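You operate a simulated robot arm through the tools that you are given. There is no shell and no other tool. Be economical: measure what you need, move in short steps, check, and stop when the job is done.

The job below is to be done with a simulated robot arm. You get a single attempt, and the scene is never put back.

TASK
Queue jobs 52, 61 and 56 on the plan page in that order, then start the belts in auto.
Fine: OK enters each job; leave that page showing, the guard door bolted and the other controls alone.
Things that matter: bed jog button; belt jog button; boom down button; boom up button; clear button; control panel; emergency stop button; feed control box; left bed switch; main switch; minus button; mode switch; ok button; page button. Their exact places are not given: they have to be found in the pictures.

The check looks at the end state, three seconds after you hand in, the way a careful person would. Anything else that was tipped, shoved, dropped, spilled or broken makes it a failure.

THE ROBOT
A 6-joint arm with a four-finger gripper on a trunk, on a base that drives. Base frame: it is fixed to the floor where the robot stands at the start and does not move with it; the origin is under the middle of the robot, x ahead of it, y to its left, z up. Lengths are in m, angles in degrees, forces in N, time in s.
With the tool pointing down near the work surface it reaches from about 0.24 to 0.94 m from the robot's upright axis, wherever it stands. Its first joint turns from -166.0 to 166.0 degrees. Places, roughly: bed jog button [1, -0.2, 1.1]; belt jog button [1.1, 0.1, 1.1]; boom down button [1.1, 0, 1.1]; boom up button [1.1, 0, 1.2]; clear button [1.1, 0.1, 1.3]; control panel [1.1, -0.1, 1.3]; emergency stop button [1, -0.1, 1]; feed control box [2.6, 0.2, 1.1]; left bed switch [1.1, 0, 1.1]; main switch [0.7, -0.6, 1]; minus button [1.1, -0.1, 1.3]; mode switch [1, -0.2, 1.2]; ok button [1, -0.2, 1.3]; page button [1.1, 0, 1.3]; plus button [1, -0.1, 1.3]; red handle [1.6, 0.3, 1.1]. Payload 3.67 kg.
The tool frame sits at the grasp point between the pads (the TCP): z along the fingers, y along the line on which they close. The tips reach 0.028 m beyond it. Largest opening 0.112 m; the body of the gripper starts 0.073 m behind the TCP.
Orientation is that of the tool frame in the base frame, as a unit quaternion [w, x, y, z]. With the fingers straight down and closing along the base's y, the tool's x points along the base's -x, its y along +y and its z along -z.

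THE INTERFACE
- The arm moves only by the tool apply_moves. Its argument "motion" is a list of rows, each a list of 7 numbers: the gripper command, from -1 (fully open) to 1 (shut), values between in proportion, then the shift along the tool's x, y, z in m, then the turn, a rotation vector about the tool's x, y, z in degrees. In form: [[fingers, x, y, z, rx, ry, rz], ...]. A call has 1 to 20 rows; each row is the pose to reach, as a shift and turn from the pose commanded when the call began, along the tool's axes at that moment. Each row takes 0.2 s and may step no farther than 0.05 m and 8.6 degrees from the row before; otherwise, or with a gripper value out of range, the whole call is refused. Where a pose cannot be reached the arm comes as near as it can. A force on the tool above 40 N (or 10 N above the force at the start of the call, whichever is more), or a blocked arm, ends the call early, and 0.2 s more pass. The fingers move at their own pace and stop on an object; they squeeze with about 42 N. The grip force told is the motor's: it shows also when the fingers shut on nothing. Time passes only in rows, and 0.2 s behind the last, so rows that repeat a pose let the fingers close. The reply holds the time, the measured pose of the TCP, the force on the tool along the base axes, the opening and the grip force, in the units named above and with some noise, with the torque about the TCP (base axes, N m) and any sound that the robot's microphone picked up.
- Cameras (640 x 400 px; columns grow to the right, rows downward): "scene" is now at [0.0973, 0.1627, 1.3795]; the picture's right is [-0.56, -0.83, 0.00], its down [-0.05, 0.04, -1.00] and it looks along [0.82, -0.56, -0.07] (base axes); focal length 280 px, centre (320, 200). "wrist" rides on the gripper at [0.06, -0.018, -0.104] in the tool frame; the picture's right is [0.29, 0.96, 0.00], its down [-0.80, 0.24, -0.55] and it looks along [-0.53, 0.16, 0.83] (tool axes); focal length 234 px, centre (320, 200).
- capture(camera): a new picture of that camera. It takes no simulated time.
- drive_base(legs): drives the robot by 1 to 6 legs, each [ahead, left, turn to the left] in m, m and degrees, along the robot's own axes; the way and the turn of a leg run together, so that a leg with both is an arc; at most 1.5 m and 180 degrees a leg. The arm and the cameras ride along, it lands a little off, and it stops where it bumps. It gives what a move gives.
- aim_head(pan, tilt): turns the head with the scene camera to pan (to the left, within 143 degrees either way) and tilt (down, from -29 to 69), counted from straight ahead of the robot. It gives what a move gives.
- locate(camera, pixels): there is no depth. For up to 12 entries [column, row, z] of the newest picture of that camera ("zoom" is the newest enlarged one), the place [x, y] in the base frame at which the ray of that pixel passes the height z, good to about 0.003 m. It takes no simulated time.
- inspect(camera, box): a new picture of the part [left, top, right, bottom] of that camera's present view, enlarged. It takes no simulated time.
- hand_in(): hands the job in; it is judged then, once.

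Work in short steps. Measure before you move; look again where a grasp or a placing could have gone wrong, and mend it. You have 80 turns and 60 pictures in all, those below and enlarged ones among them. Open the gripper and draw the arm clear of the work before you hand the job in, unless the task says otherwise; then end with one line.

The tools are called after "Request:" by a JSON object that holds its "fn" and its "kwargs". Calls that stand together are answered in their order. apply_moves: Moves the arm, as the interface text tells. Its arguments: {"type":"object","properties":{"motion":{"type":"array"}},"required":["motion"]} The other tools are called the same way: drive_base (legs) drives the base; aim_head (pan, tilt) turns the head that bears the scene camera; capture (camera) takes a picture; locate (camera, pixels) gives the place at which the rays of pixels pass given heights; inspect (camera, box) takes an enlarged picture of a part of a camera's view; hand_in () hands the job in.

At the start:

```text
t: 0.0
ee_pos: [0.584, -0.1397, 1.4312]
orientation: [0.0, 0.0, 1.0, 0.0]
wrist_force: [0.0, -0.9, 0.2]
ft_torque: [0.01, 0.03, 0.0]
gripper_width: 0.112
grip_force: 0.2
robot x, y, heading: [-0.0035, -0.0015, -0.2]
head pan, tilt: [-34.3, 3.8]
```

scene: 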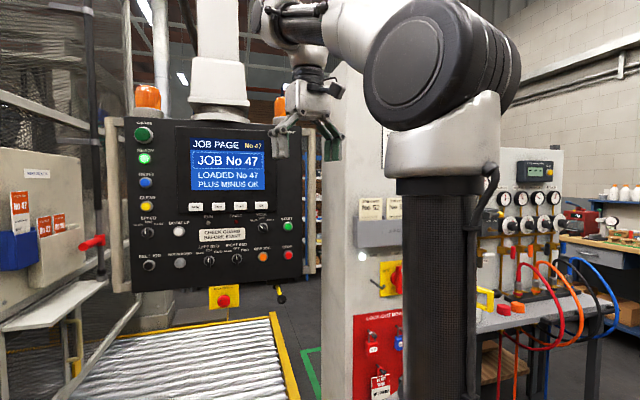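
wrist: 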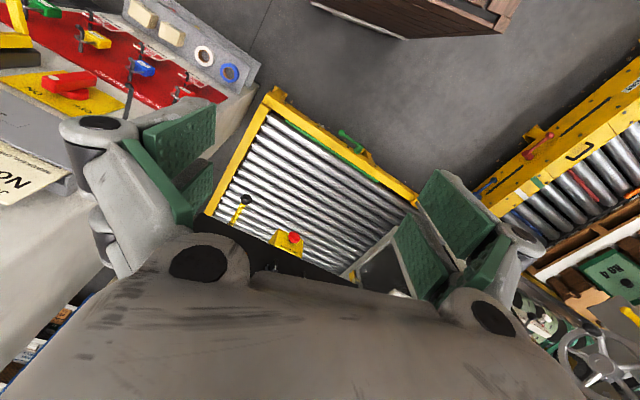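

The panel is seen at columns 105-310, rows 115-290 in the scene picture. I enlarge it to read the labels.

Request:
{"fn": "inspect", "kwargs": {"camera": "scene", "box": [100, 110, 320, 220]}}

Request:
{"fn": "inspect", "kwargs": {"camera": "scene", "box": [100, 190, 320, 310]}}

Request:
{"fn": "inspect", "kwargs": {"camera": "scene", "box": [340, 190, 440, 400]}}

```text
2.91 times, centred on (210, 165) of scene
```

zoom: 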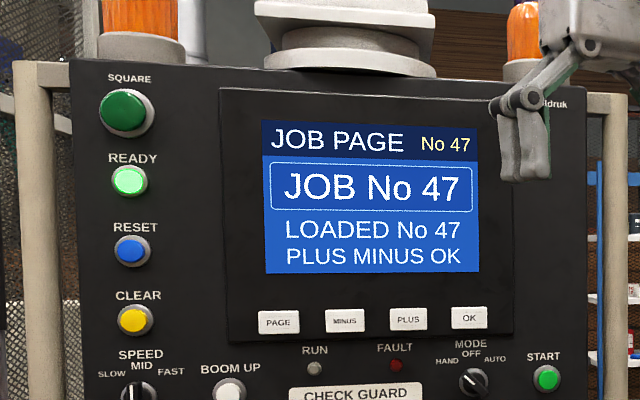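

```text
2.91 times, centred on (210, 250) of scene
```

zoom: 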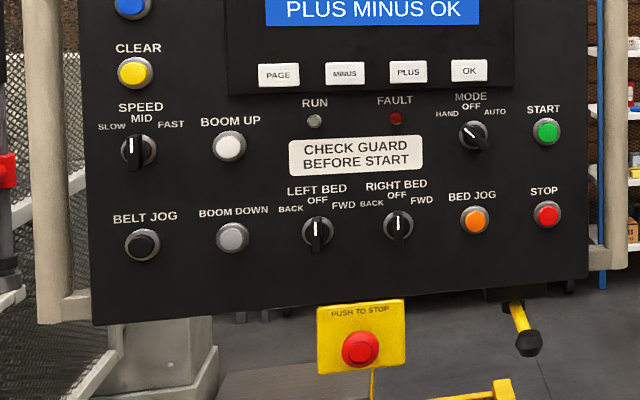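

```text
1.90 times, centred on (390, 295) of scene
```

zoom: 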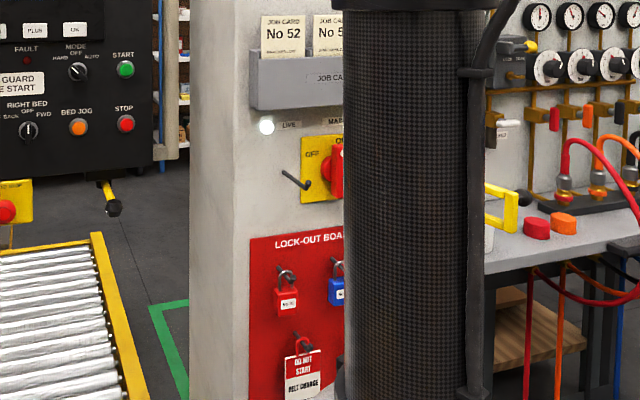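

Mode points to HAND and the screen is on the JOB page. The guard needs checking, so I pan left toward the red handle.

Request:
{"fn": "aim_head", "kwargs": {"pan": 5, "tilt": 8}}

Request:
{"fn": "capture", "kwargs": {"camera": "scene"}}

```text
t: 1.1
ee_pos: [0.5833, -0.1422, 1.4328]
orientation: [0.0, 0.0, 1.0, 0.0]
wrist_force: [0.5, 0.3, -0.3]
ft_torque: [0.02, 0.03, 0.02]
gripper_width: 0.1124
grip_force: 0.0
robot x, y, heading: [-0.0019, 0.0001, -0.0]
head pan, tilt: [5.0, 8.0]
```

```text
54 pictures are left
```

scene: 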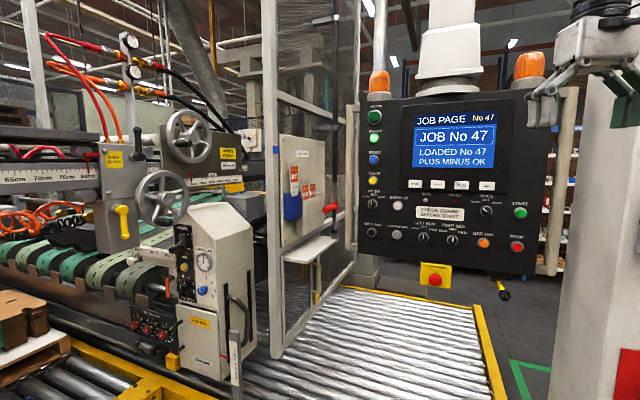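

Request:
{"fn": "inspect", "kwargs": {"camera": "scene", "box": [260, 110, 380, 310]}}

Request:
{"fn": "inspect", "kwargs": {"camera": "scene", "box": [340, 80, 560, 300]}}

```text
2.00 times, centred on (320, 210) of scene
```

zoom: 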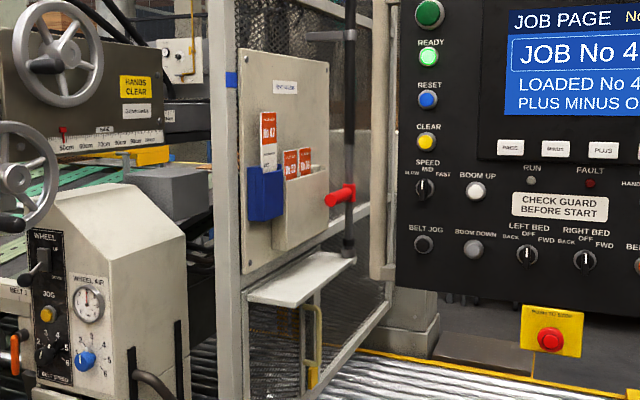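

```text
1.82 times, centred on (450, 190) of scene
```

zoom: 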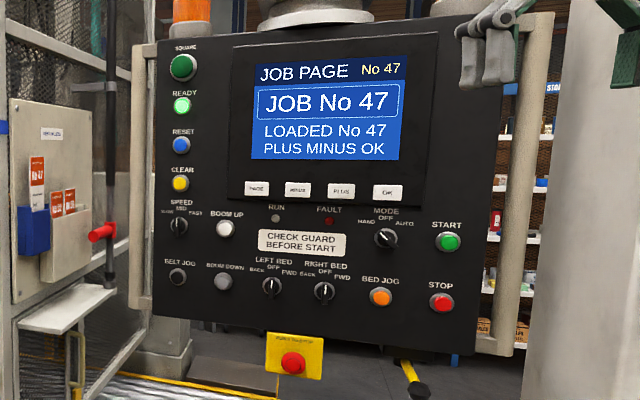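

READY is lit, FAULT is dark, and the guard has a red handle on a vertical bar. Next I swing the tool to point ahead at the panel, with the fingers shut, and take a wrist view for parallax.

Request:
{"fn": "apply_moves", "kwargs": {"motion": [[1, 0, 0, 0.01, 0, -8.18, 0], [1, 0, 0, 0.02, 0, -16.36, 0], [1, 0, 0, 0.03, 0, -24.54, 0], [1, 0, 0, 0.04, 0, -32.7, 0], [1, 0, 0, 0.05, 0, -40.9, 0], [1, 0, 0, 0.06, 0, -49.1, 0], [1, 0, 0, 0.07, 0, -57.3, 0], [1, 0, 0, 0.08, 0, -65.4, 0], [1, 0, 0, 0.09, 0, -73.6, 0], [1, 0, 0, 0.1, 0, -81.8, 0], [1, 0, 0, 0.11, 0, -90, 0], [1, 0, 0, 0.11, 0, -90, 0]]}}

Request:
{"fn": "capture", "kwargs": {"camera": "wrist"}}

Request:
{"fn": "capture", "kwargs": {"camera": "scene"}}

```text
t: 3.7
ee_pos: [0.5826, -0.14, 1.3224]
orientation: [0.707, 0.001, 0.707, -0.001]
wrist_force: [-0.9, -0.1, -0.7]
ft_torque: [0.02, 0.0, -0.01]
gripper_width: 0.0
grip_force: 35.8
out of reach, approached as far as the arm can: row 10
robot x, y, heading: [0.004, -0.0001, -0.1]
head pan, tilt: [5.0, 8.0]
```

```text
51 pictures are left
```

wrist: 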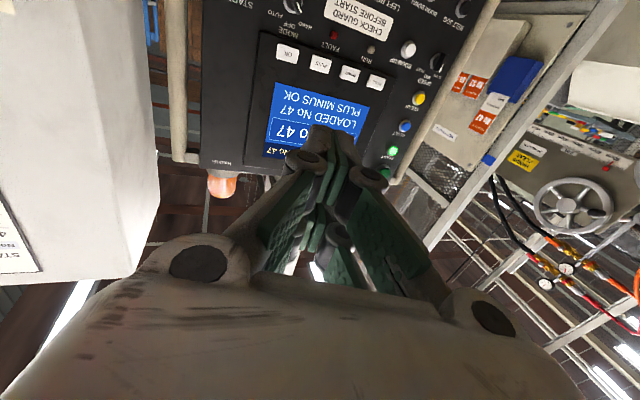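

```text
50 pictures are left
```

scene: 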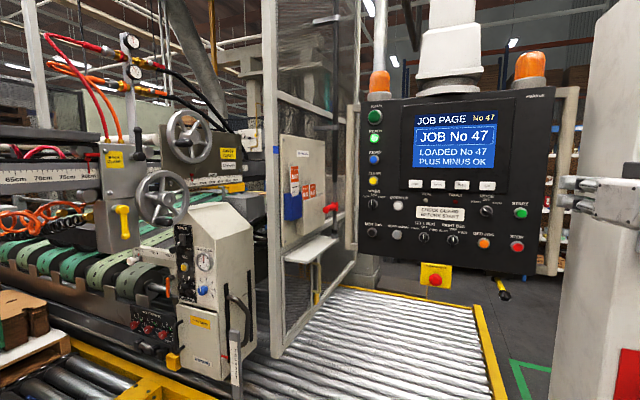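

Both cameras see the buttons. I enlarge each so I can triangulate them.

Request:
{"fn": "inspect", "kwargs": {"camera": "scene", "box": [370, 165, 530, 265]}}

```text
4.00 times, centred on (450, 215) of scene
```

zoom: 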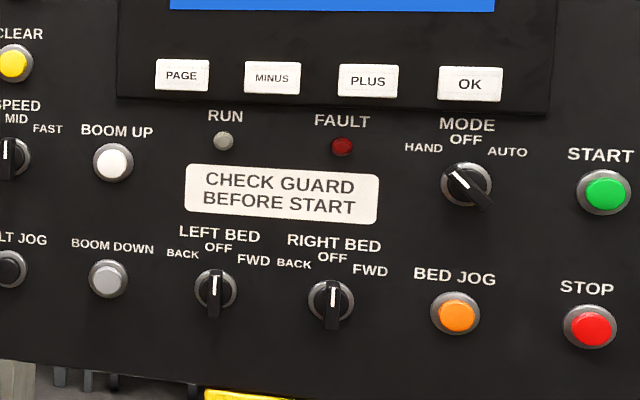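

PAGE (182,75), MINUS (272,77), PLUS (368,80), OK (470,84), MODE (466,184) and START (604,194) in the zoom. I get their rays at two heights.

Request:
{"fn": "locate", "kwargs": {"camera": "zoom", "pixels": [[182, 75, 1.25], [182, 75, 1.3], [272, 77, 1.25], [368, 80, 1.25], [470, 84, 1.25], [470, 84, 1.3], [466, 184, 1.2], [466, 184, 1.15], [604, 194, 1.2], [604, 194, 1.15], [113, 161, 1.2], [113, 161, 1.15]]}}

Request:
{"fn": "inspect", "kwargs": {"camera": "wrist", "box": [220, 0, 460, 150]}}

```text
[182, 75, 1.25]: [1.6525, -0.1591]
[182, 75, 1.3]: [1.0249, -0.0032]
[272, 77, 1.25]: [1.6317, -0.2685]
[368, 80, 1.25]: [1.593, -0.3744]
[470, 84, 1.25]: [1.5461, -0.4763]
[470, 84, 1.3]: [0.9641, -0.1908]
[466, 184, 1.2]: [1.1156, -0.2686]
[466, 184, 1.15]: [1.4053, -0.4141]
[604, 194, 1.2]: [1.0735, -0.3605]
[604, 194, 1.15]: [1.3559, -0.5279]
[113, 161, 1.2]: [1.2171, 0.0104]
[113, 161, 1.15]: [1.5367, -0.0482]
```

```text
2.67 times, centred on (340, 75) of wrist
```

zoom: 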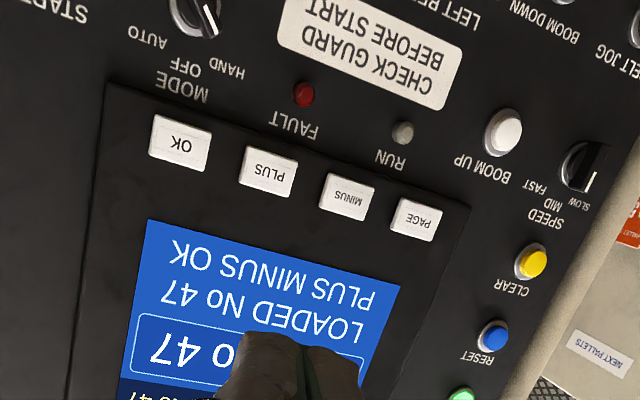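

Now the wrist rays to the same features.

Request:
{"fn": "locate", "kwargs": {"camera": "zoom", "pixels": [[416, 219, 1.25], [416, 219, 1.3], [346, 196, 1.25], [346, 196, 1.3], [269, 170, 1.25], [269, 170, 1.3], [180, 143, 1.25], [180, 143, 1.3], [196, 12, 1.2], [196, 12, 1.25], [504, 131, 1.2], [504, 131, 1.25]]}}

```text
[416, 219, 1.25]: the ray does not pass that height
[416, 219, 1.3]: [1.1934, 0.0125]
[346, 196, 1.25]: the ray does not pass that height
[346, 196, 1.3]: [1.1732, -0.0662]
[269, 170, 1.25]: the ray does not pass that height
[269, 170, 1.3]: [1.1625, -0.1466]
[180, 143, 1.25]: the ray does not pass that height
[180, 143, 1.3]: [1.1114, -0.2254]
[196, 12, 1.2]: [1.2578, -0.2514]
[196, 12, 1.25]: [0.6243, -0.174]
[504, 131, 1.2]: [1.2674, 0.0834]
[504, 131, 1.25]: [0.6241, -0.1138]
```

Triangulation gives PAGE about (1.075,-0.016,1.295) and OK about (1.013,-0.215,1.295), so the panel is yawed about 17° and the button pitch is about 0.069 m. I turn the tool square to it and stop about 4 cm in front of PAGE.

Request:
{"fn": "apply_moves", "kwargs": {"motion": [[1, 0.003, 0.0145, 0.0427, 1.73, 0, 0], [1, 0.005, 0.029, 0.0854, 3.46, 0, 0], [1, 0.008, 0.0435, 0.128, 5.2, 0, 0], [1, 0.011, 0.058, 0.171, 6.9, 0, 0], [1, 0.013, 0.0725, 0.2135, 8.65, 0, 0], [1, 0.016, 0.087, 0.256, 10.4, 0, 0], [1, 0.019, 0.1015, 0.299, 12.1, 0, 0], [1, 0.022, 0.116, 0.342, 13.8, 0, 0], [1, 0.024, 0.13, 0.384, 15.6, 0, 0], [1, 0.027, 0.145, 0.427, 17.3, 0, 0], [1, 0.027, 0.145, 0.427, 17.3, 0, 0]]}}

Request:
{"fn": "capture", "kwargs": {"camera": "wrist"}}

Request:
{"fn": "capture", "kwargs": {"camera": "scene"}}

```text
t: 6.1
ee_pos: [1.0106, 0.0036, 1.2971]
orientation: [0.699, 0.106, 0.699, -0.106]
wrist_force: [0.0, 0.0, -0.3]
ft_torque: [-0.03, 0.02, 0.0]
gripper_width: 0.0
grip_force: 35.7
robot x, y, heading: [0.0008, 0.0001, -0.1]
head pan, tilt: [5.0, 8.0]
```

```text
47 pictures are left
```

wrist: 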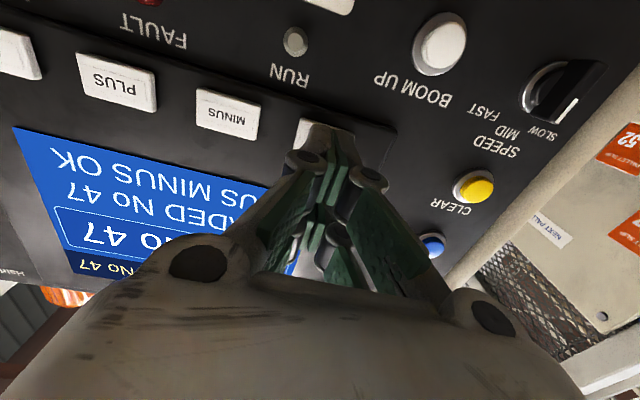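

```text
46 pictures are left
```

scene: 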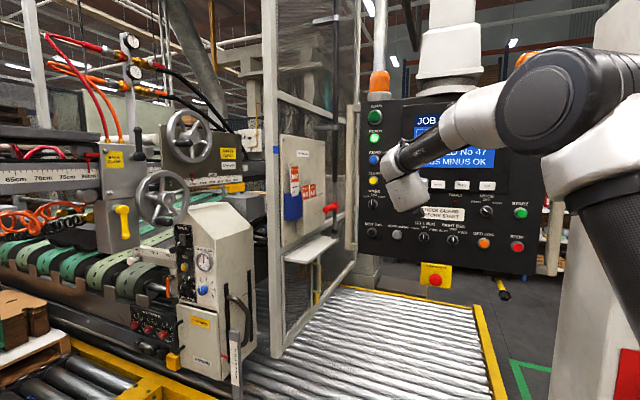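

Reach is fine. I check MINUS (228,113) and PLUS (118,80) rays from this near view.

Request:
{"fn": "locate", "kwargs": {"camera": "wrist", "pixels": [[228, 113, 1.295], [118, 80, 1.295], [228, 113, 1.29], [118, 80, 1.29], [325, 135, 1.295], [440, 42, 1.21], [440, 42, 1.22]]}}

```text
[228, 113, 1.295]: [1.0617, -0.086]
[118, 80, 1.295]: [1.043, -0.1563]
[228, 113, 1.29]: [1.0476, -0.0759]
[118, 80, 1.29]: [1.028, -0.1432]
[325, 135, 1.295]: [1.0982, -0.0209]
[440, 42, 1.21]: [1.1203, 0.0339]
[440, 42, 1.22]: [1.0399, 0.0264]
```

Estimates agree (z≈1.293). I press PAGE with a small advance and withdraw.

Request:
{"fn": "apply_moves", "kwargs": {"motion": [[1, 0.003, 0, 0.02, 0, 0, 0], [1, 0.003, 0, 0.034, 0, 0, 0], [1, 0.003, 0, 0.038, 0, 0, 0], [1, 0.003, 0, 0.041, 0, 0, 0], [1, 0.003, 0, 0.043, 0, 0, 0]]}}

Request:
{"fn": "inspect", "kwargs": {"camera": "wrist", "box": [0, 0, 480, 300]}}

```text
t: 7.3
ee_pos: [1.0508, -0.0088, 1.2923]
orientation: [0.698, 0.107, 0.7, -0.106]
wrist_force: [-3.6, 0.5, 1.2]
ft_torque: [0.01, -0.02, 0.02]
gripper_width: 0.006
grip_force: 35.7
robot x, y, heading: [0.0016, -0.0019, 0.1]
head pan, tilt: [5.0, 8.0]
heard: click
```

```text
1.33 times, centred on (240, 150) of wrist
```

zoom: 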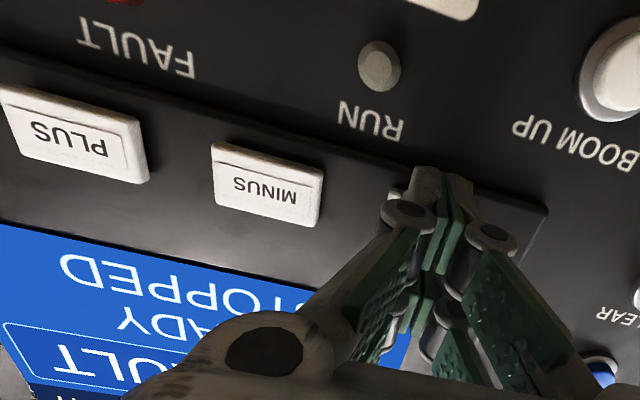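

Clicked with 3.6 N; the page changed to a FAULT page. I withdraw 2 cm and look at the screen.

Request:
{"fn": "apply_moves", "kwargs": {"motion": [[1, 0, 0, -0.015, 0, 0, 0], [1, 0, 0, -0.025, 0, 0, 0]]}}

Request:
{"fn": "inspect", "kwargs": {"camera": "scene", "box": [350, 90, 550, 260]}}

```text
t: 7.9
ee_pos: [1.0283, -0.0005, 1.2923]
orientation: [0.699, 0.107, 0.699, -0.107]
wrist_force: [0.9, 0.4, 0.1]
ft_torque: [0.01, 0.01, 0.0]
gripper_width: 0.0
grip_force: 35.4
robot x, y, heading: [-0.0016, -0.0004, -0.0]
head pan, tilt: [5.0, 8.0]
```

```text
2.35 times, centred on (450, 175) of scene
```

zoom: 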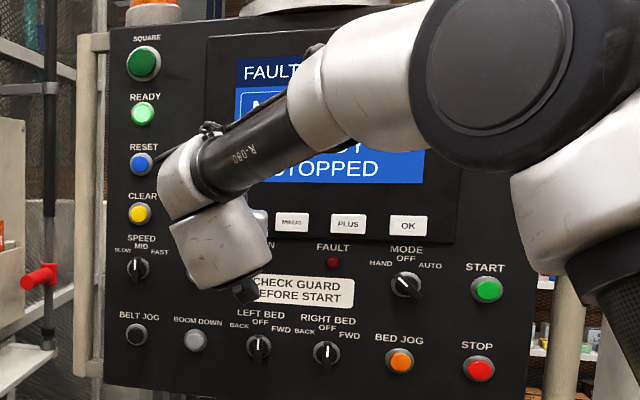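

The page shows "NO FAULT / READY / STOPPED". I press PAGE again and return in one call.

Request:
{"fn": "apply_moves", "kwargs": {"motion": [[1, 0, 0, 0.015, 0, 0, 0], [1, 0, 0, 0.022, 0, 0, 0], [1, 0, 0, 0.025, 0, 0, 0], [1, 0, 0, 0.01, 0, 0, 0], [1, 0, 0, 0, 0, 0, 0]]}}

Request:
{"fn": "capture", "kwargs": {"camera": "wrist"}}

```text
t: 9.1
ee_pos: [1.028, -0.0004, 1.2914]
orientation: [0.699, 0.107, 0.699, -0.107]
wrist_force: [0.0, 0.9, -0.4]
ft_torque: [0.01, 0.0, 0.0]
gripper_width: 0.0
grip_force: 35.9
robot x, y, heading: [-0.0008, 0.0012, 0.0]
head pan, tilt: [5.0, 8.0]
heard: click
```

```text
43 pictures are left
```

wrist: 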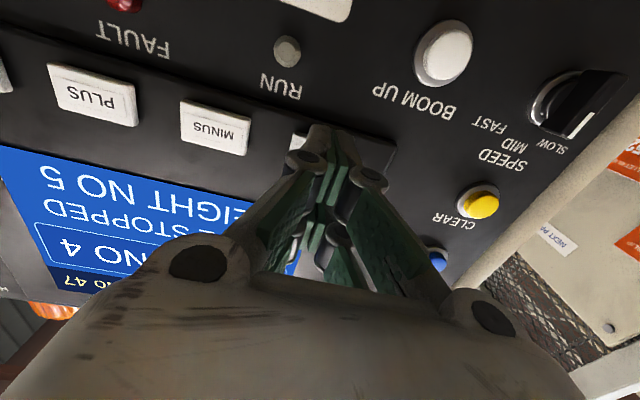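

This is a speed/height page (NO 4, STOPPED, HEIGHT NO 5), not the plan. I press PAGE again.

Request:
{"fn": "apply_moves", "kwargs": {"motion": [[1, 0, 0, 0.015, 0, 0, 0], [1, 0, 0, 0.022, 0, 0, 0], [1, 0, 0, 0.025, 0, 0, 0], [1, 0, 0, 0.01, 0, 0, 0], [1, 0, 0, 0, 0, 0, 0]]}}

Request:
{"fn": "capture", "kwargs": {"camera": "wrist"}}

```text
t: 10.3
ee_pos: [1.0275, 0.0005, 1.2905]
orientation: [0.699, 0.106, 0.699, -0.106]
wrist_force: [-0.1, 0.0, 0.6]
ft_torque: [-0.01, -0.03, 0.0]
gripper_width: 0.0002
grip_force: 35.8
robot x, y, heading: [0.0063, -0.001, -0.0]
head pan, tilt: [5.0, 8.0]
heard: click
```

```text
42 pictures are left
```

wrist: 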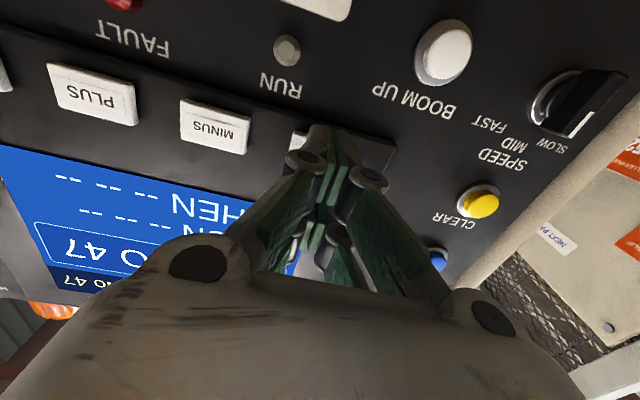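

This looks like the plan page (… No 47 / … / THEN …). I shift 0.139 m to the right, in front of PLUS, and look.

Request:
{"fn": "apply_moves", "kwargs": {"motion": [[1, 0, -0.035, 0, 0, 0, 0], [1, 0, -0.07, 0, 0, 0, 0], [1, 0, -0.105, 0, 0, 0, 0], [1, 0, -0.139, 0, 0, 0, 0], [1, 0, -0.139, 0, 0, 0, 0]]}}

Request:
{"fn": "capture", "kwargs": {"camera": "wrist"}}

Request:
{"fn": "inspect", "kwargs": {"camera": "scene", "box": [350, 90, 550, 260]}}

```text
t: 11.5
ee_pos: [0.988, -0.1334, 1.2902]
orientation: [0.699, 0.106, 0.699, -0.106]
wrist_force: [-0.6, 0.3, -0.7]
ft_torque: [0.0, 0.02, -0.03]
gripper_width: 0.0
grip_force: 35.8
robot x, y, heading: [-0.0003, 0.002, 0.1]
head pan, tilt: [5.0, 8.0]
```

```text
41 pictures are left
```

wrist: 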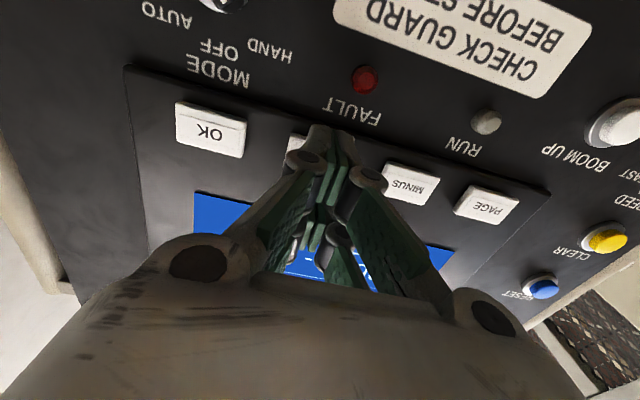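

```text
2.35 times, centred on (450, 175) of scene
```

zoom: 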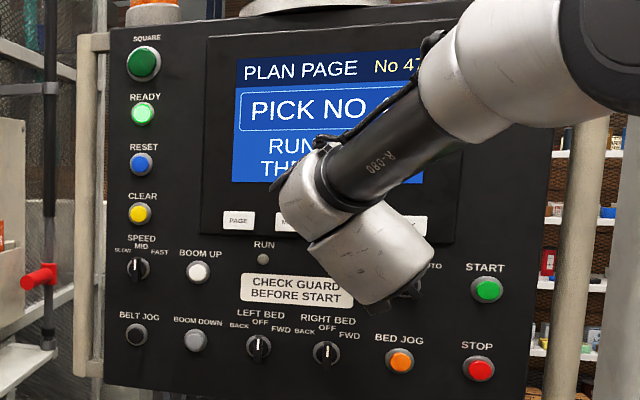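

The PLAN PAGE shows PICK NO 47. I press PLUS once, then step left again to read the number.

Request:
{"fn": "apply_moves", "kwargs": {"motion": [[1, 0, 0, 0.015, 0, 0, 0], [1, 0, 0, 0.022, 0, 0, 0], [1, 0, 0, 0.025, 0, 0, 0], [1, 0, 0, 0.01, 0, 0, 0], [1, 0, 0, 0, 0, 0, 0], [1, 0, 0.045, -0.01, 0, 0, 0], [1, 0, 0.09, -0.02, 0, 0, 0], [1, 0, 0.135, -0.02, 0, 0, 0], [1, 0, 0.139, -0.02, 0, 0, 0]]}}

Request:
{"fn": "capture", "kwargs": {"camera": "wrist"}}

```text
t: 13.5
ee_pos: [1.0104, 0.0046, 1.2892]
orientation: [0.698, 0.107, 0.7, -0.107]
wrist_force: [-0.1, -0.3, -0.2]
ft_torque: [-0.01, -0.03, 0.0]
gripper_width: 0.0
grip_force: 35.8
robot x, y, heading: [-0.0029, 0.0005, 0.1]
head pan, tilt: [5.0, 8.0]
heard: click
```

```text
39 pictures are left
```

wrist: 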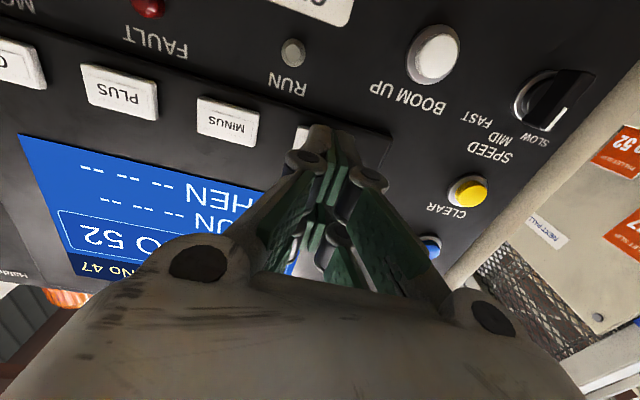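

PICK NO jumped to 52. I move to OK (0.208 m right), press it, and return to read.

Request:
{"fn": "apply_moves", "kwargs": {"motion": [[1, -0.002, -0.045, 0.005, 0, 0, 0], [1, -0.002, -0.09, 0.01, 0, 0, 0], [1, -0.002, -0.135, 0.015, 0, 0, 0], [1, -0.002, -0.175, 0.02, 0, 0, 0], [1, -0.002, -0.208, 0.02, 0, 0, 0], [1, -0.002, -0.208, 0.02, 0, 0, 0], [1, -0.002, -0.208, 0.037, 0, 0, 0], [1, -0.002, -0.208, 0.042, 0, 0, 0], [1, -0.002, -0.208, 0.045, 0, 0, 0], [1, -0.002, -0.208, 0.03, 0, 0, 0], [1, -0.002, -0.208, 0.015, 0, 0, 0], [1, -0.002, -0.165, 0.01, 0, 0, 0], [1, -0.002, -0.12, 0.005, 0, 0, 0], [1, -0.002, -0.075, 0, 0, 0, 0], [1, -0.002, -0.03, 0, 0, 0, 0], [1, -0.002, 0, 0, 0, 0, 0], [1, -0.002, 0, 0, 0, 0, 0]]}}

Request:
{"fn": "capture", "kwargs": {"camera": "wrist"}}

```text
t: 17.1
ee_pos: [1.0057, 0.0046, 1.2928]
orientation: [0.699, 0.107, 0.699, -0.107]
wrist_force: [-0.3, 0.0, -0.5]
ft_torque: [0.02, 0.01, 0.03]
gripper_width: 0.0003
grip_force: 36.0
robot x, y, heading: [-0.0032, 0.0025, 0.0]
head pan, tilt: [5.0, 8.0]
heard: click
```

```text
38 pictures are left
```

wrist: 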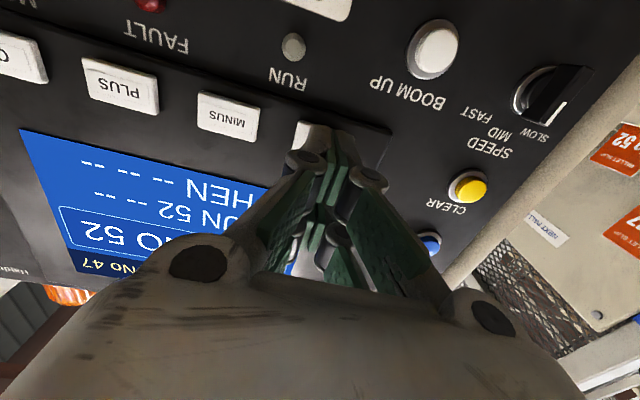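

RUN now shows 52. I press PLUS twice and read.

Request:
{"fn": "apply_moves", "kwargs": {"motion": [[1, 0, -0.045, 0.005, 0, 0, 0], [1, 0, -0.09, 0.01, 0, 0, 0], [1, 0, -0.135, 0.02, 0, 0, 0], [1, 0, -0.139, 0.02, 0, 0, 0], [1, 0, -0.139, 0.02, 0, 0, 0], [1, 0, -0.139, 0.037, 0, 0, 0], [1, 0, -0.139, 0.042, 0, 0, 0], [1, 0, -0.139, 0.045, 0, 0, 0], [1, 0, -0.139, 0.03, 0, 0, 0], [1, 0, -0.139, 0.025, 0, 0, 0], [1, 0, -0.139, 0.037, 0, 0, 0], [1, 0, -0.139, 0.042, 0, 0, 0], [1, 0, -0.139, 0.045, 0, 0, 0], [1, 0, -0.139, 0.03, 0, 0, 0], [1, 0, -0.139, 0.015, 0, 0, 0], [1, 0, -0.095, 0.01, 0, 0, 0], [1, 0, -0.05, 0.005, 0, 0, 0], [1, 0, -0.01, 0, 0, 0, 0], [1, 0, 0, 0, 0, 0, 0]]}}

Request:
{"fn": "capture", "kwargs": {"camera": "wrist"}}

```text
t: 21.1
ee_pos: [1.0091, 0.0043, 1.2933]
orientation: [0.699, 0.106, 0.699, -0.107]
wrist_force: [-0.2, 0.0, 0.3]
ft_torque: [-0.01, 0.02, 0.01]
gripper_width: 0.0
grip_force: 35.5
robot x, y, heading: [-0.0042, 0.0008, -0.3]
head pan, tilt: [5.0, 8.0]
heard: click, click
```

```text
37 pictures are left
```

wrist: 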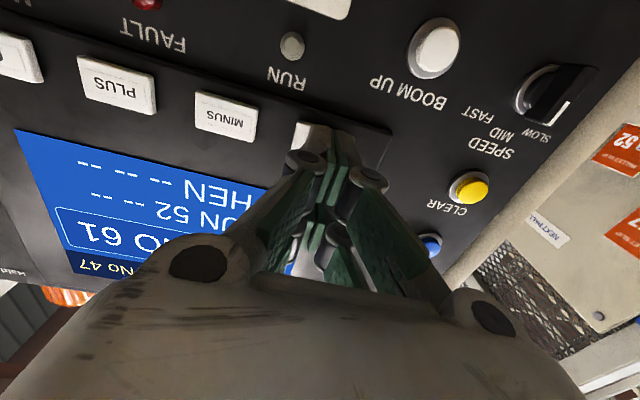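

PICK NO is 61. I press OK, then come back to MINUS (0.0695 m right of PAGE), press it once and read.

Request:
{"fn": "apply_moves", "kwargs": {"motion": [[1, 0, -0.045, 0.005, 0, 0, 0], [1, 0, -0.09, 0.01, 0, 0, 0], [1, 0, -0.135, 0.015, 0, 0, 0], [1, 0, -0.18, 0.02, 0, 0, 0], [1, 0, -0.208, 0.02, 0, 0, 0], [1, 0, -0.208, 0.035, 0, 0, 0], [1, 0, -0.208, 0.042, 0, 0, 0], [1, 0, -0.208, 0.045, 0, 0, 0], [1, 0, -0.208, 0.03, 0, 0, 0], [1, 0, -0.208, 0.015, 0, 0, 0], [1, 0, -0.163, 0.015, 0, 0, 0], [1, 0, -0.118, 0.015, 0, 0, 0], [1, 0, -0.073, 0.015, 0, 0, 0], [1, 0, -0.0695, 0.02, 0, 0, 0], [1, 0, -0.0695, 0.035, 0, 0, 0], [1, 0, -0.0695, 0.042, 0, 0, 0], [1, 0, -0.0695, 0.045, 0, 0, 0], [1, 0, -0.0695, 0.02, 0, 0, 0], [1, 0, -0.03, 0.005, 0, 0, 0], [1, 0, 0, 0, 0, 0, 0]]}}

Request:
{"fn": "capture", "kwargs": {"camera": "wrist"}}

```text
t: 25.3
ee_pos: [1.0106, 0.003, 1.2922]
orientation: [0.699, 0.107, 0.699, -0.107]
wrist_force: [-0.2, -0.7, 0.0]
ft_torque: [0.01, 0.02, 0.02]
gripper_width: 0.0003
grip_force: 35.4
robot x, y, heading: [-0.0036, -0.001, -0.2]
head pan, tilt: [5.0, 8.0]
heard: click, click
```

```text
36 pictures are left
```

wrist: 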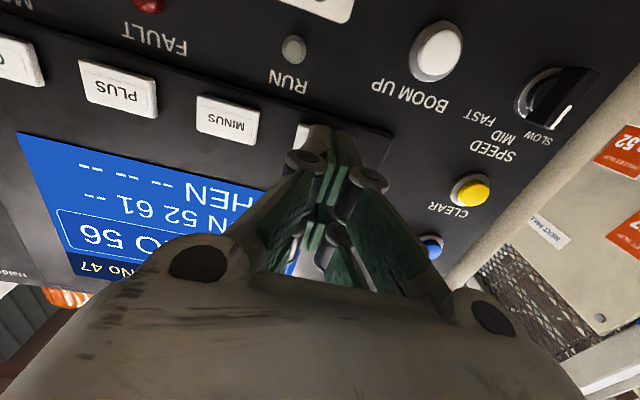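

RUN is 52 61 and PICK NO is 56. I press OK for the third job.

Request:
{"fn": "apply_moves", "kwargs": {"motion": [[1, 0, -0.045, 0.005, 0, 0, 0], [1, 0, -0.09, 0.01, 0, 0, 0], [1, 0, -0.135, 0.015, 0, 0, 0], [1, 0, -0.18, 0.02, 0, 0, 0], [1, 0, -0.208, 0.02, 0, 0, 0], [1, 0, -0.208, 0.035, 0, 0, 0], [1, 0, -0.208, 0.042, 0, 0, 0], [1, 0, -0.208, 0.045, 0, 0, 0], [1, 0, -0.208, 0.03, 0, 0, 0], [1, 0, -0.208, 0.015, 0, 0, 0], [1, 0, -0.163, 0.01, 0, 0, 0], [1, 0, -0.118, 0.005, 0, 0, 0], [1, 0, -0.073, 0, 0, 0, 0], [1, 0, -0.03, 0, 0, 0, 0], [1, 0, 0, 0, 0, 0, 0]]}}

Request:
{"fn": "capture", "kwargs": {"camera": "wrist"}}

```text
t: 28.5
ee_pos: [1.0065, 0.0013, 1.2936]
orientation: [0.699, 0.107, 0.699, -0.107]
wrist_force: [0.0, 0.7, 0.3]
ft_torque: [0.0, -0.01, 0.04]
gripper_width: 0.0001
grip_force: 35.9
robot x, y, heading: [0.0003, -0.0021, 0.1]
head pan, tilt: [5.0, 8.0]
heard: click
```

```text
35 pictures are left
```

wrist: 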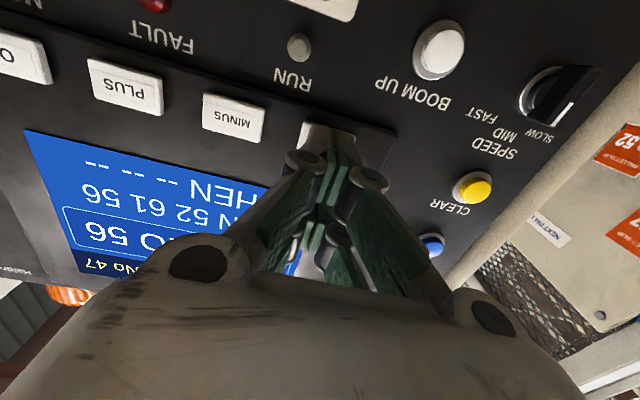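

RUN reads 52 61 56. Now I back off, go in front of the MODE knob, turn the fingers -45° to straddle its bar, part open, and look.

Request:
{"fn": "apply_moves", "kwargs": {"motion": [[1, 0, -0.02, -0.03, 0, 0, 0], [1, 0.01, -0.045, -0.04, 0, 0, 0], [1, 0.02, -0.085, -0.04, 0, 0, -5], [1, 0.035, -0.12, -0.04, 0, 0, -12], [1, 0.05, -0.155, -0.04, 0, 0, -20], [0.1, 0.065, -0.19, -0.04, 0, 0, -28], [0.1, 0.076, -0.213, -0.04, 0, 0, -36], [0.1, 0.076, -0.213, -0.04, 0, 0, -44], [0.1, 0.076, -0.213, -0.04, 0, 0, -45]]}}

Request:
{"fn": "capture", "kwargs": {"camera": "wrist"}}

Request:
{"fn": "inspect", "kwargs": {"camera": "scene", "box": [350, 90, 550, 260]}}

```text
t: 30.5
ee_pos: [0.9054, -0.1881, 1.2167]
orientation: [0.605, -0.169, 0.687, -0.366]
wrist_force: [-0.1, -0.6, 0.7]
ft_torque: [-0.03, -0.02, -0.01]
gripper_width: 0.0504
grip_force: 0.0
robot x, y, heading: [-0.0023, -0.0009, 0.1]
head pan, tilt: [5.0, 8.0]
```

```text
34 pictures are left
```

wrist: 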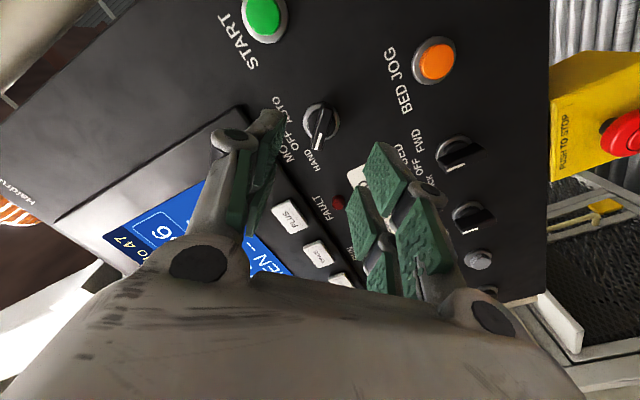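

```text
2.35 times, centred on (450, 175) of scene
```

zoom: 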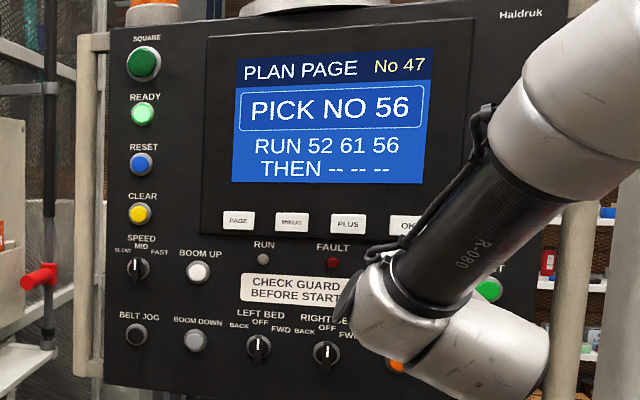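

The plan is right: RUN 52 61 56. I enlarge the MODE knob (320,127) in the wrist view.

Request:
{"fn": "inspect", "kwargs": {"camera": "wrist", "box": [240, 60, 400, 220]}}

```text
2.50 times, centred on (320, 140) of wrist
```

zoom: 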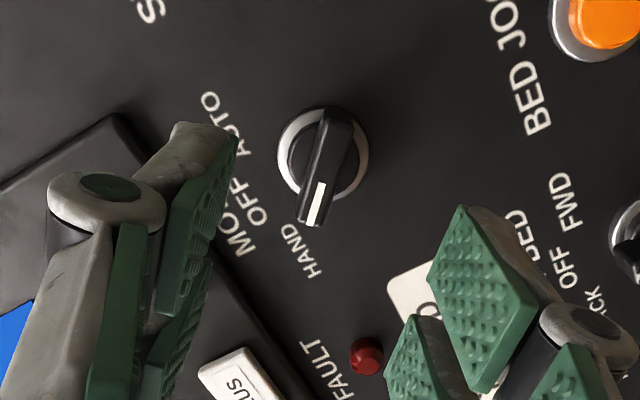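

Request:
{"fn": "locate", "kwargs": {"camera": "zoom", "pixels": [[323, 155, 1.21], [323, 155, 1.215], [323, 155, 1.22], [322, 170, 1.21], [322, 170, 1.215], [322, 170, 1.22], [312, 222, 1.22], [312, 222, 1.225], [336, 112, 1.21], [336, 112, 1.205]]}}

```text
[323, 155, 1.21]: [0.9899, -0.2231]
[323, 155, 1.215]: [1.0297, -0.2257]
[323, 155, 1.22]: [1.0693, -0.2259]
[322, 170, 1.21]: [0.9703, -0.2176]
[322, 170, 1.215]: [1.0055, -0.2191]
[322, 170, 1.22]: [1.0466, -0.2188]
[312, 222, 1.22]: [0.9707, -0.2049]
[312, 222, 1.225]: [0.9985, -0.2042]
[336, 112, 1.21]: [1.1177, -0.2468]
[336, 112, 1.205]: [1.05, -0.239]
```

The knob axis is at about (1.030,-0.2257,1.215) on the panel and the TCP lies within 1-2 mm of it. I advance 0.085 m with open fingers and close on the bar.

Request:
{"fn": "apply_moves", "kwargs": {"motion": [[0.1, 0, 0, 0.03, 0, 0, 0], [0.1, 0, 0, 0.06, 0, 0, 0], [0.1, 0, 0, 0.075, 0, 0, 0], [0.1, 0, 0, 0.085, 0, 0, 0], [0.1, 0, 0, 0.085, 0, 0, 0]]}}

Request:
{"fn": "capture", "kwargs": {"camera": "wrist"}}

```text
t: 31.7
ee_pos: [0.9871, -0.2133, 1.2156]
orientation: [0.605, -0.169, 0.687, -0.366]
wrist_force: [0.1, -0.8, 0.9]
ft_torque: [0.0, 0.02, 0.01]
gripper_width: 0.0506
grip_force: 0.1
robot x, y, heading: [0.0003, -0.0031, -0.2]
head pan, tilt: [5.0, 8.0]
```

```text
31 pictures are left
```

wrist: 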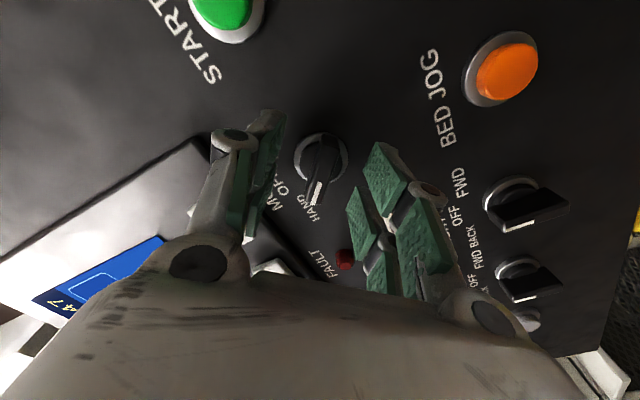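

The knob bar sits between the fingertips. I close on it.

Request:
{"fn": "apply_moves", "kwargs": {"motion": [[0.4, 0, 0, 0.003, 0, 0, 0], [0.8, 0, 0, 0.003, 0, 0, 0], [1, 0, 0, 0.003, 0, 0, 0], [1, 0, 0, 0.003, 0, 0, 0]]}}

Request:
{"fn": "inspect", "kwargs": {"camera": "wrist", "box": [220, 60, 420, 220]}}

```text
t: 32.7
ee_pos: [0.9914, -0.2127, 1.2152]
orientation: [0.605, -0.17, 0.687, -0.365]
wrist_force: [-7.8, -0.2, -6.4]
ft_torque: [0.06, 0.21, -0.11]
gripper_width: 0.0232
grip_force: 45.7
robot x, y, heading: [0.0042, 0.0023, -0.0]
head pan, tilt: [5.0, 8.0]
```

```text
2.50 times, centred on (320, 140) of wrist
```

zoom: 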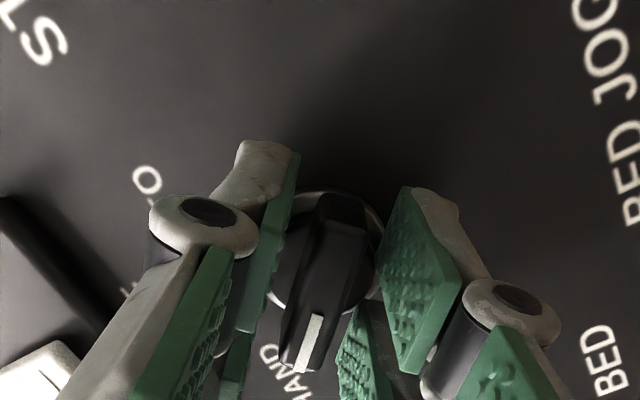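

Gripped at 23 mm. I turn clockwise (+z) in steps, first to about OFF.

Request:
{"fn": "apply_moves", "kwargs": {"motion": [[1, 0, 0, 0, 0, 0, 8], [1, 0, 0, 0, 0, 0, 16], [1, 0, 0, 0, 0, 0, 24], [1, 0, 0, 0, 0, 0, 32], [1, 0, 0, 0, 0, 0, 40], [1, 0, 0, 0, 0, 0, 45]]}}

Request:
{"fn": "inspect", "kwargs": {"camera": "wrist", "box": [220, 40, 420, 200]}}

```text
t: 34.1
ee_pos: [0.9912, -0.215, 1.2143]
orientation: [0.699, 0.107, 0.699, -0.106]
wrist_force: [-12.8, -5.1, -24.0]
ft_torque: [-0.1, -0.3, -0.28]
gripper_width: 0.0233
grip_force: 44.7
robot x, y, heading: [-0.0017, -0.0013, -0.2]
head pan, tilt: [5.0, 8.0]
```

```text
2.50 times, centred on (320, 120) of wrist
```

zoom: 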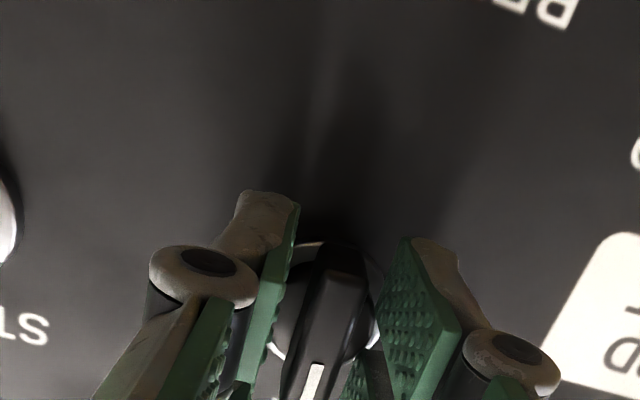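

The knob follows the fingers. A 24 N downward reaction shows I am slightly high, so I ease 2 mm down and turn on to AUTO.

Request:
{"fn": "apply_moves", "kwargs": {"motion": [[1, 0.002, 0, -0.001, 0, 0, 4], [1, 0.002, 0, -0.001, 0, 0, 12], [1, 0.002, 0, -0.001, 0, 0, 20], [1, 0.002, 0, -0.001, 0, 0, 28], [1, 0.002, 0, -0.001, 0, 0, 36], [1, 0.002, 0, -0.001, 0, 0, 44], [1, 0.002, 0, -0.001, 0, 0, 47]]}}

Request:
{"fn": "inspect", "kwargs": {"camera": "wrist", "box": [220, 40, 420, 200]}}

```text
t: 35.7
ee_pos: [0.9909, -0.2154, 1.2155]
orientation: [0.683, 0.377, 0.599, 0.181]
wrist_force: [-6.4, -14.1, -9.6]
ft_torque: [-0.35, 0.42, -0.42]
gripper_width: 0.0231
grip_force: 45.4
robot x, y, heading: [0.0007, -0.002, 0.1]
head pan, tilt: [5.0, 8.0]
```

```text
2.50 times, centred on (320, 120) of wrist
```

zoom: 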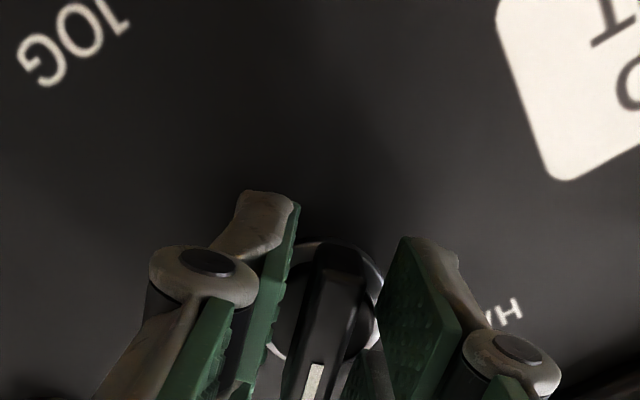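

The knob kept turning with the grip. I release, back straight off, and look.

Request:
{"fn": "apply_moves", "kwargs": {"motion": [[0.1, 0, 0, 0, 0, 0, 0], [0.1, 0, 0, 0, 0, 0, 0], [0.1, 0, 0, -0.03, 0, 0, 0], [0.1, 0, 0, -0.06, 0, 0, 0], [0.1, 0, 0, -0.09, 0, 0, 0], [0.1, 0, 0, -0.09, 0, 0, 0]]}}

Request:
{"fn": "capture", "kwargs": {"camera": "wrist"}}

```text
t: 37.1
ee_pos: [0.9064, -0.1853, 1.2156]
orientation: [0.684, 0.377, 0.598, 0.181]
wrist_force: [0.0, 0.2, -0.2]
ft_torque: [0.0, -0.02, 0.04]
gripper_width: 0.0505
grip_force: 0.1
robot x, y, heading: [-0.0004, -0.0003, 0.4]
head pan, tilt: [5.0, 8.0]
```

```text
27 pictures are left
```

wrist: 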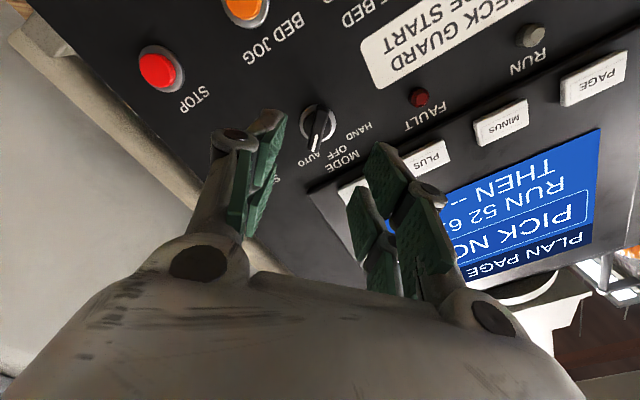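

The pointer is at AUTO. I turn the tool level, shut the fingers, and meanwhile check the guard door closely in the scene view.

Request:
{"fn": "apply_moves", "kwargs": {"motion": [[0.1, 0, 0, 0, 0, 0, -8], [0.5, 0, 0, 0, 0, 0, -16], [1, 0, 0, 0, 0, 0, -24], [1, 0, 0, 0, 0, 0, -32], [1, 0, 0, 0, 0, 0, -40], [1, 0, 0, 0, 0, 0, -47], [1, 0, 0, 0, 0, 0, -47]]}}

Request:
{"fn": "inspect", "kwargs": {"camera": "scene", "box": [270, 130, 370, 310]}}

Request:
{"fn": "inspect", "kwargs": {"camera": "scene", "box": [305, 180, 365, 230]}}

Request:
{"fn": "capture", "kwargs": {"camera": "wrist"}}

```text
t: 38.7
ee_pos: [0.9027, -0.1864, 1.2155]
orientation: [0.699, 0.106, 0.699, -0.106]
wrist_force: [0.3, -0.2, 0.2]
ft_torque: [0.01, 0.0, 0.01]
gripper_width: 0.0002
grip_force: 35.7
robot x, y, heading: [-0.0003, 0.0004, 0.1]
head pan, tilt: [5.0, 8.0]
```

```text
2.22 times, centred on (320, 220) of scene
```

zoom: 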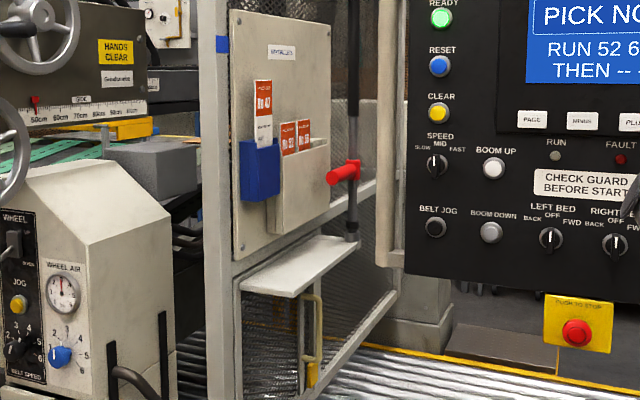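

```text
8.00 times, centred on (335, 205) of scene
```

zoom: 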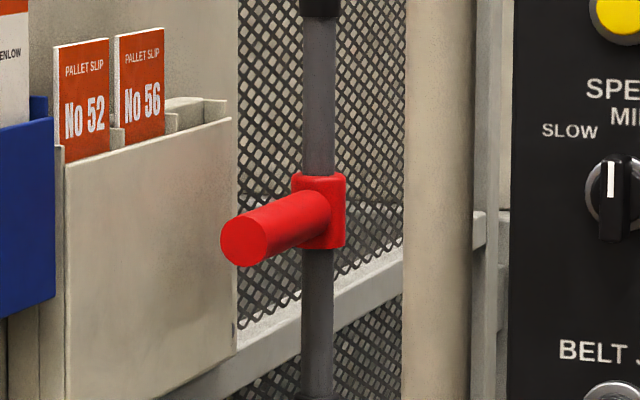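

```text
24 pictures are left
```

wrist: 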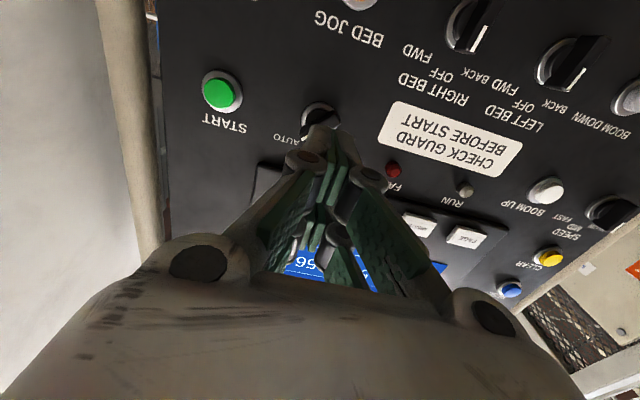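

START is seen at (221,92). The bolt bar with the red handle appears in its guides; I check both of its ends before starting.

Request:
{"fn": "inspect", "kwargs": {"camera": "scene", "box": [315, 205, 385, 265]}}

Request:
{"fn": "inspect", "kwargs": {"camera": "scene", "box": [260, 0, 400, 220]}}

Request:
{"fn": "locate", "kwargs": {"camera": "wrist", "pixels": [[221, 92, 1.21], [221, 92, 1.215], [221, 92, 1.22]]}}

```text
6.67 times, centred on (350, 235) of scene
```

zoom: 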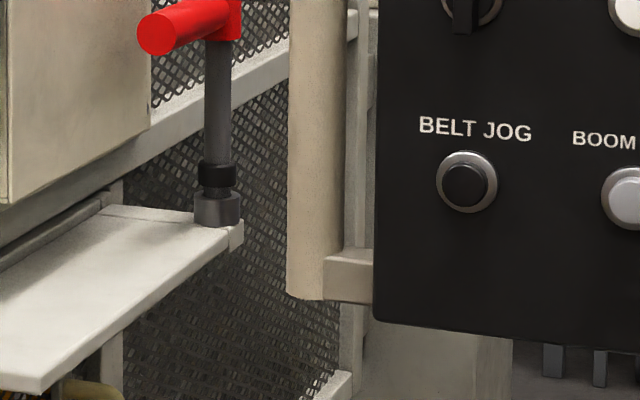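

```text
1.82 times, centred on (330, 110) of scene
```

zoom: 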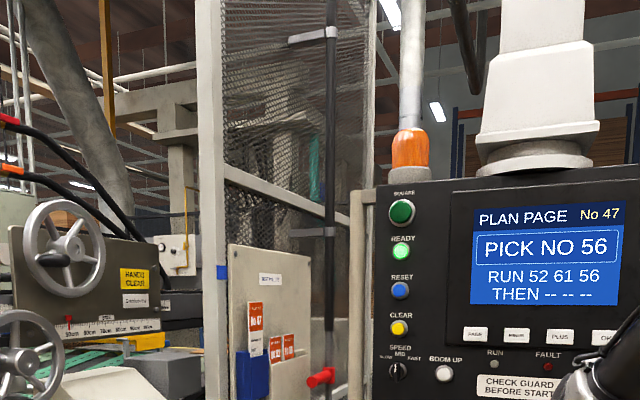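

```text
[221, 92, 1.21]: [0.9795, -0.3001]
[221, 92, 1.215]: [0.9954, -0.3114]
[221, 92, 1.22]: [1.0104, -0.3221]
```

The bolt's foot is seated in its socket, so the door is bolted. START is at about (0.992,-0.311,1.2145); I move 0.0925 right and press it.

Request:
{"fn": "apply_moves", "kwargs": {"motion": [[1, 0.001, -0.045, 0, 0, 0, 0], [1, 0.001, -0.0925, 0, 0, 0, 0], [1, 0.001, -0.0925, 0.045, 0, 0, 0], [1, 0.001, -0.0925, 0.08, 0, 0, 0], [1, 0.001, -0.0925, 0.09, 0, 0, 0], [1, 0.001, -0.0925, 0.094, 0, 0, 0], [1, 0.001, -0.0925, 0.097, 0, 0, 0], [1, 0.001, -0.0925, 0.1, 0, 0, 0], [1, 0.001, -0.0925, 0.06, 0, 0, 0], [1, 0.001, -0.0925, 0.02, 0, 0, 0]]}}

Request:
{"fn": "capture", "kwargs": {"camera": "scene"}}

```text
t: 40.9
ee_pos: [0.8956, -0.2799, 1.2147]
orientation: [0.698, 0.106, 0.7, -0.107]
wrist_force: [0.3, 0.3, -0.8]
ft_torque: [0.0, -0.08, 0.02]
gripper_width: 0.0
grip_force: 35.6
robot x, y, heading: [0.0023, 0.0, -0.2]
head pan, tilt: [5.0, 8.0]
heard: click
```

```text
21 pictures are left
```

scene: 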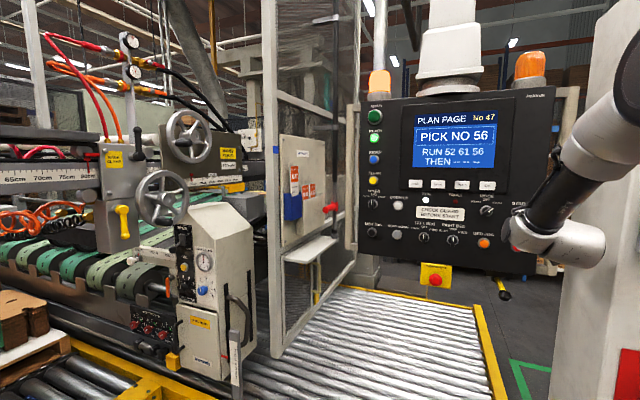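

START clicked and the left beacon looks lit. I draw the arm back, open the gripper, and check the lamps.

Request:
{"fn": "apply_moves", "kwargs": {"motion": [[1, 0, 0, -0.045, 0, 0, 0], [1, 0, 0, -0.09, 0, 0, 0], [0, 0, 0.01, -0.135, 0, 0, 0], [-1, 0, 0.02, -0.18, 0, 0, 0], [-1, 0, 0.03, -0.22, 0, 0, 0], [-1, 0, 0.03, -0.25, 0, 0, 0], [-1, 0, 0.03, -0.25, 0, 0, 0], [-1, 0, 0.03, -0.25, 0, 0, 0]]}}

Request:
{"fn": "inspect", "kwargs": {"camera": "scene", "box": [340, 60, 560, 280]}}

Request:
{"fn": "capture", "kwargs": {"camera": "wrist"}}

```text
t: 42.7
ee_pos: [0.6798, -0.1707, 1.2347]
orientation: [0.698, 0.107, 0.7, -0.106]
wrist_force: [0.2, -0.6, 0.5]
ft_torque: [-0.01, 0.04, 0.0]
gripper_width: 0.1124
grip_force: 0.1
out of reach, approached as far as the arm can: row 5, 6, 7, 8
robot x, y, heading: [-0.0015, -0.0003, -0.2]
head pan, tilt: [5.0, 8.0]
```

```text
1.82 times, centred on (450, 170) of scene
```

zoom: 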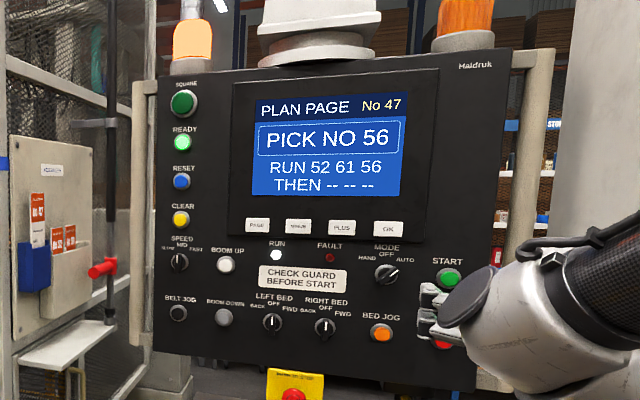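

```text
19 pictures are left
```

wrist: 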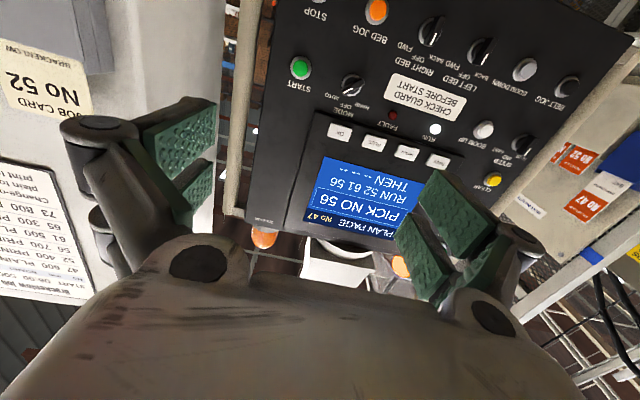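

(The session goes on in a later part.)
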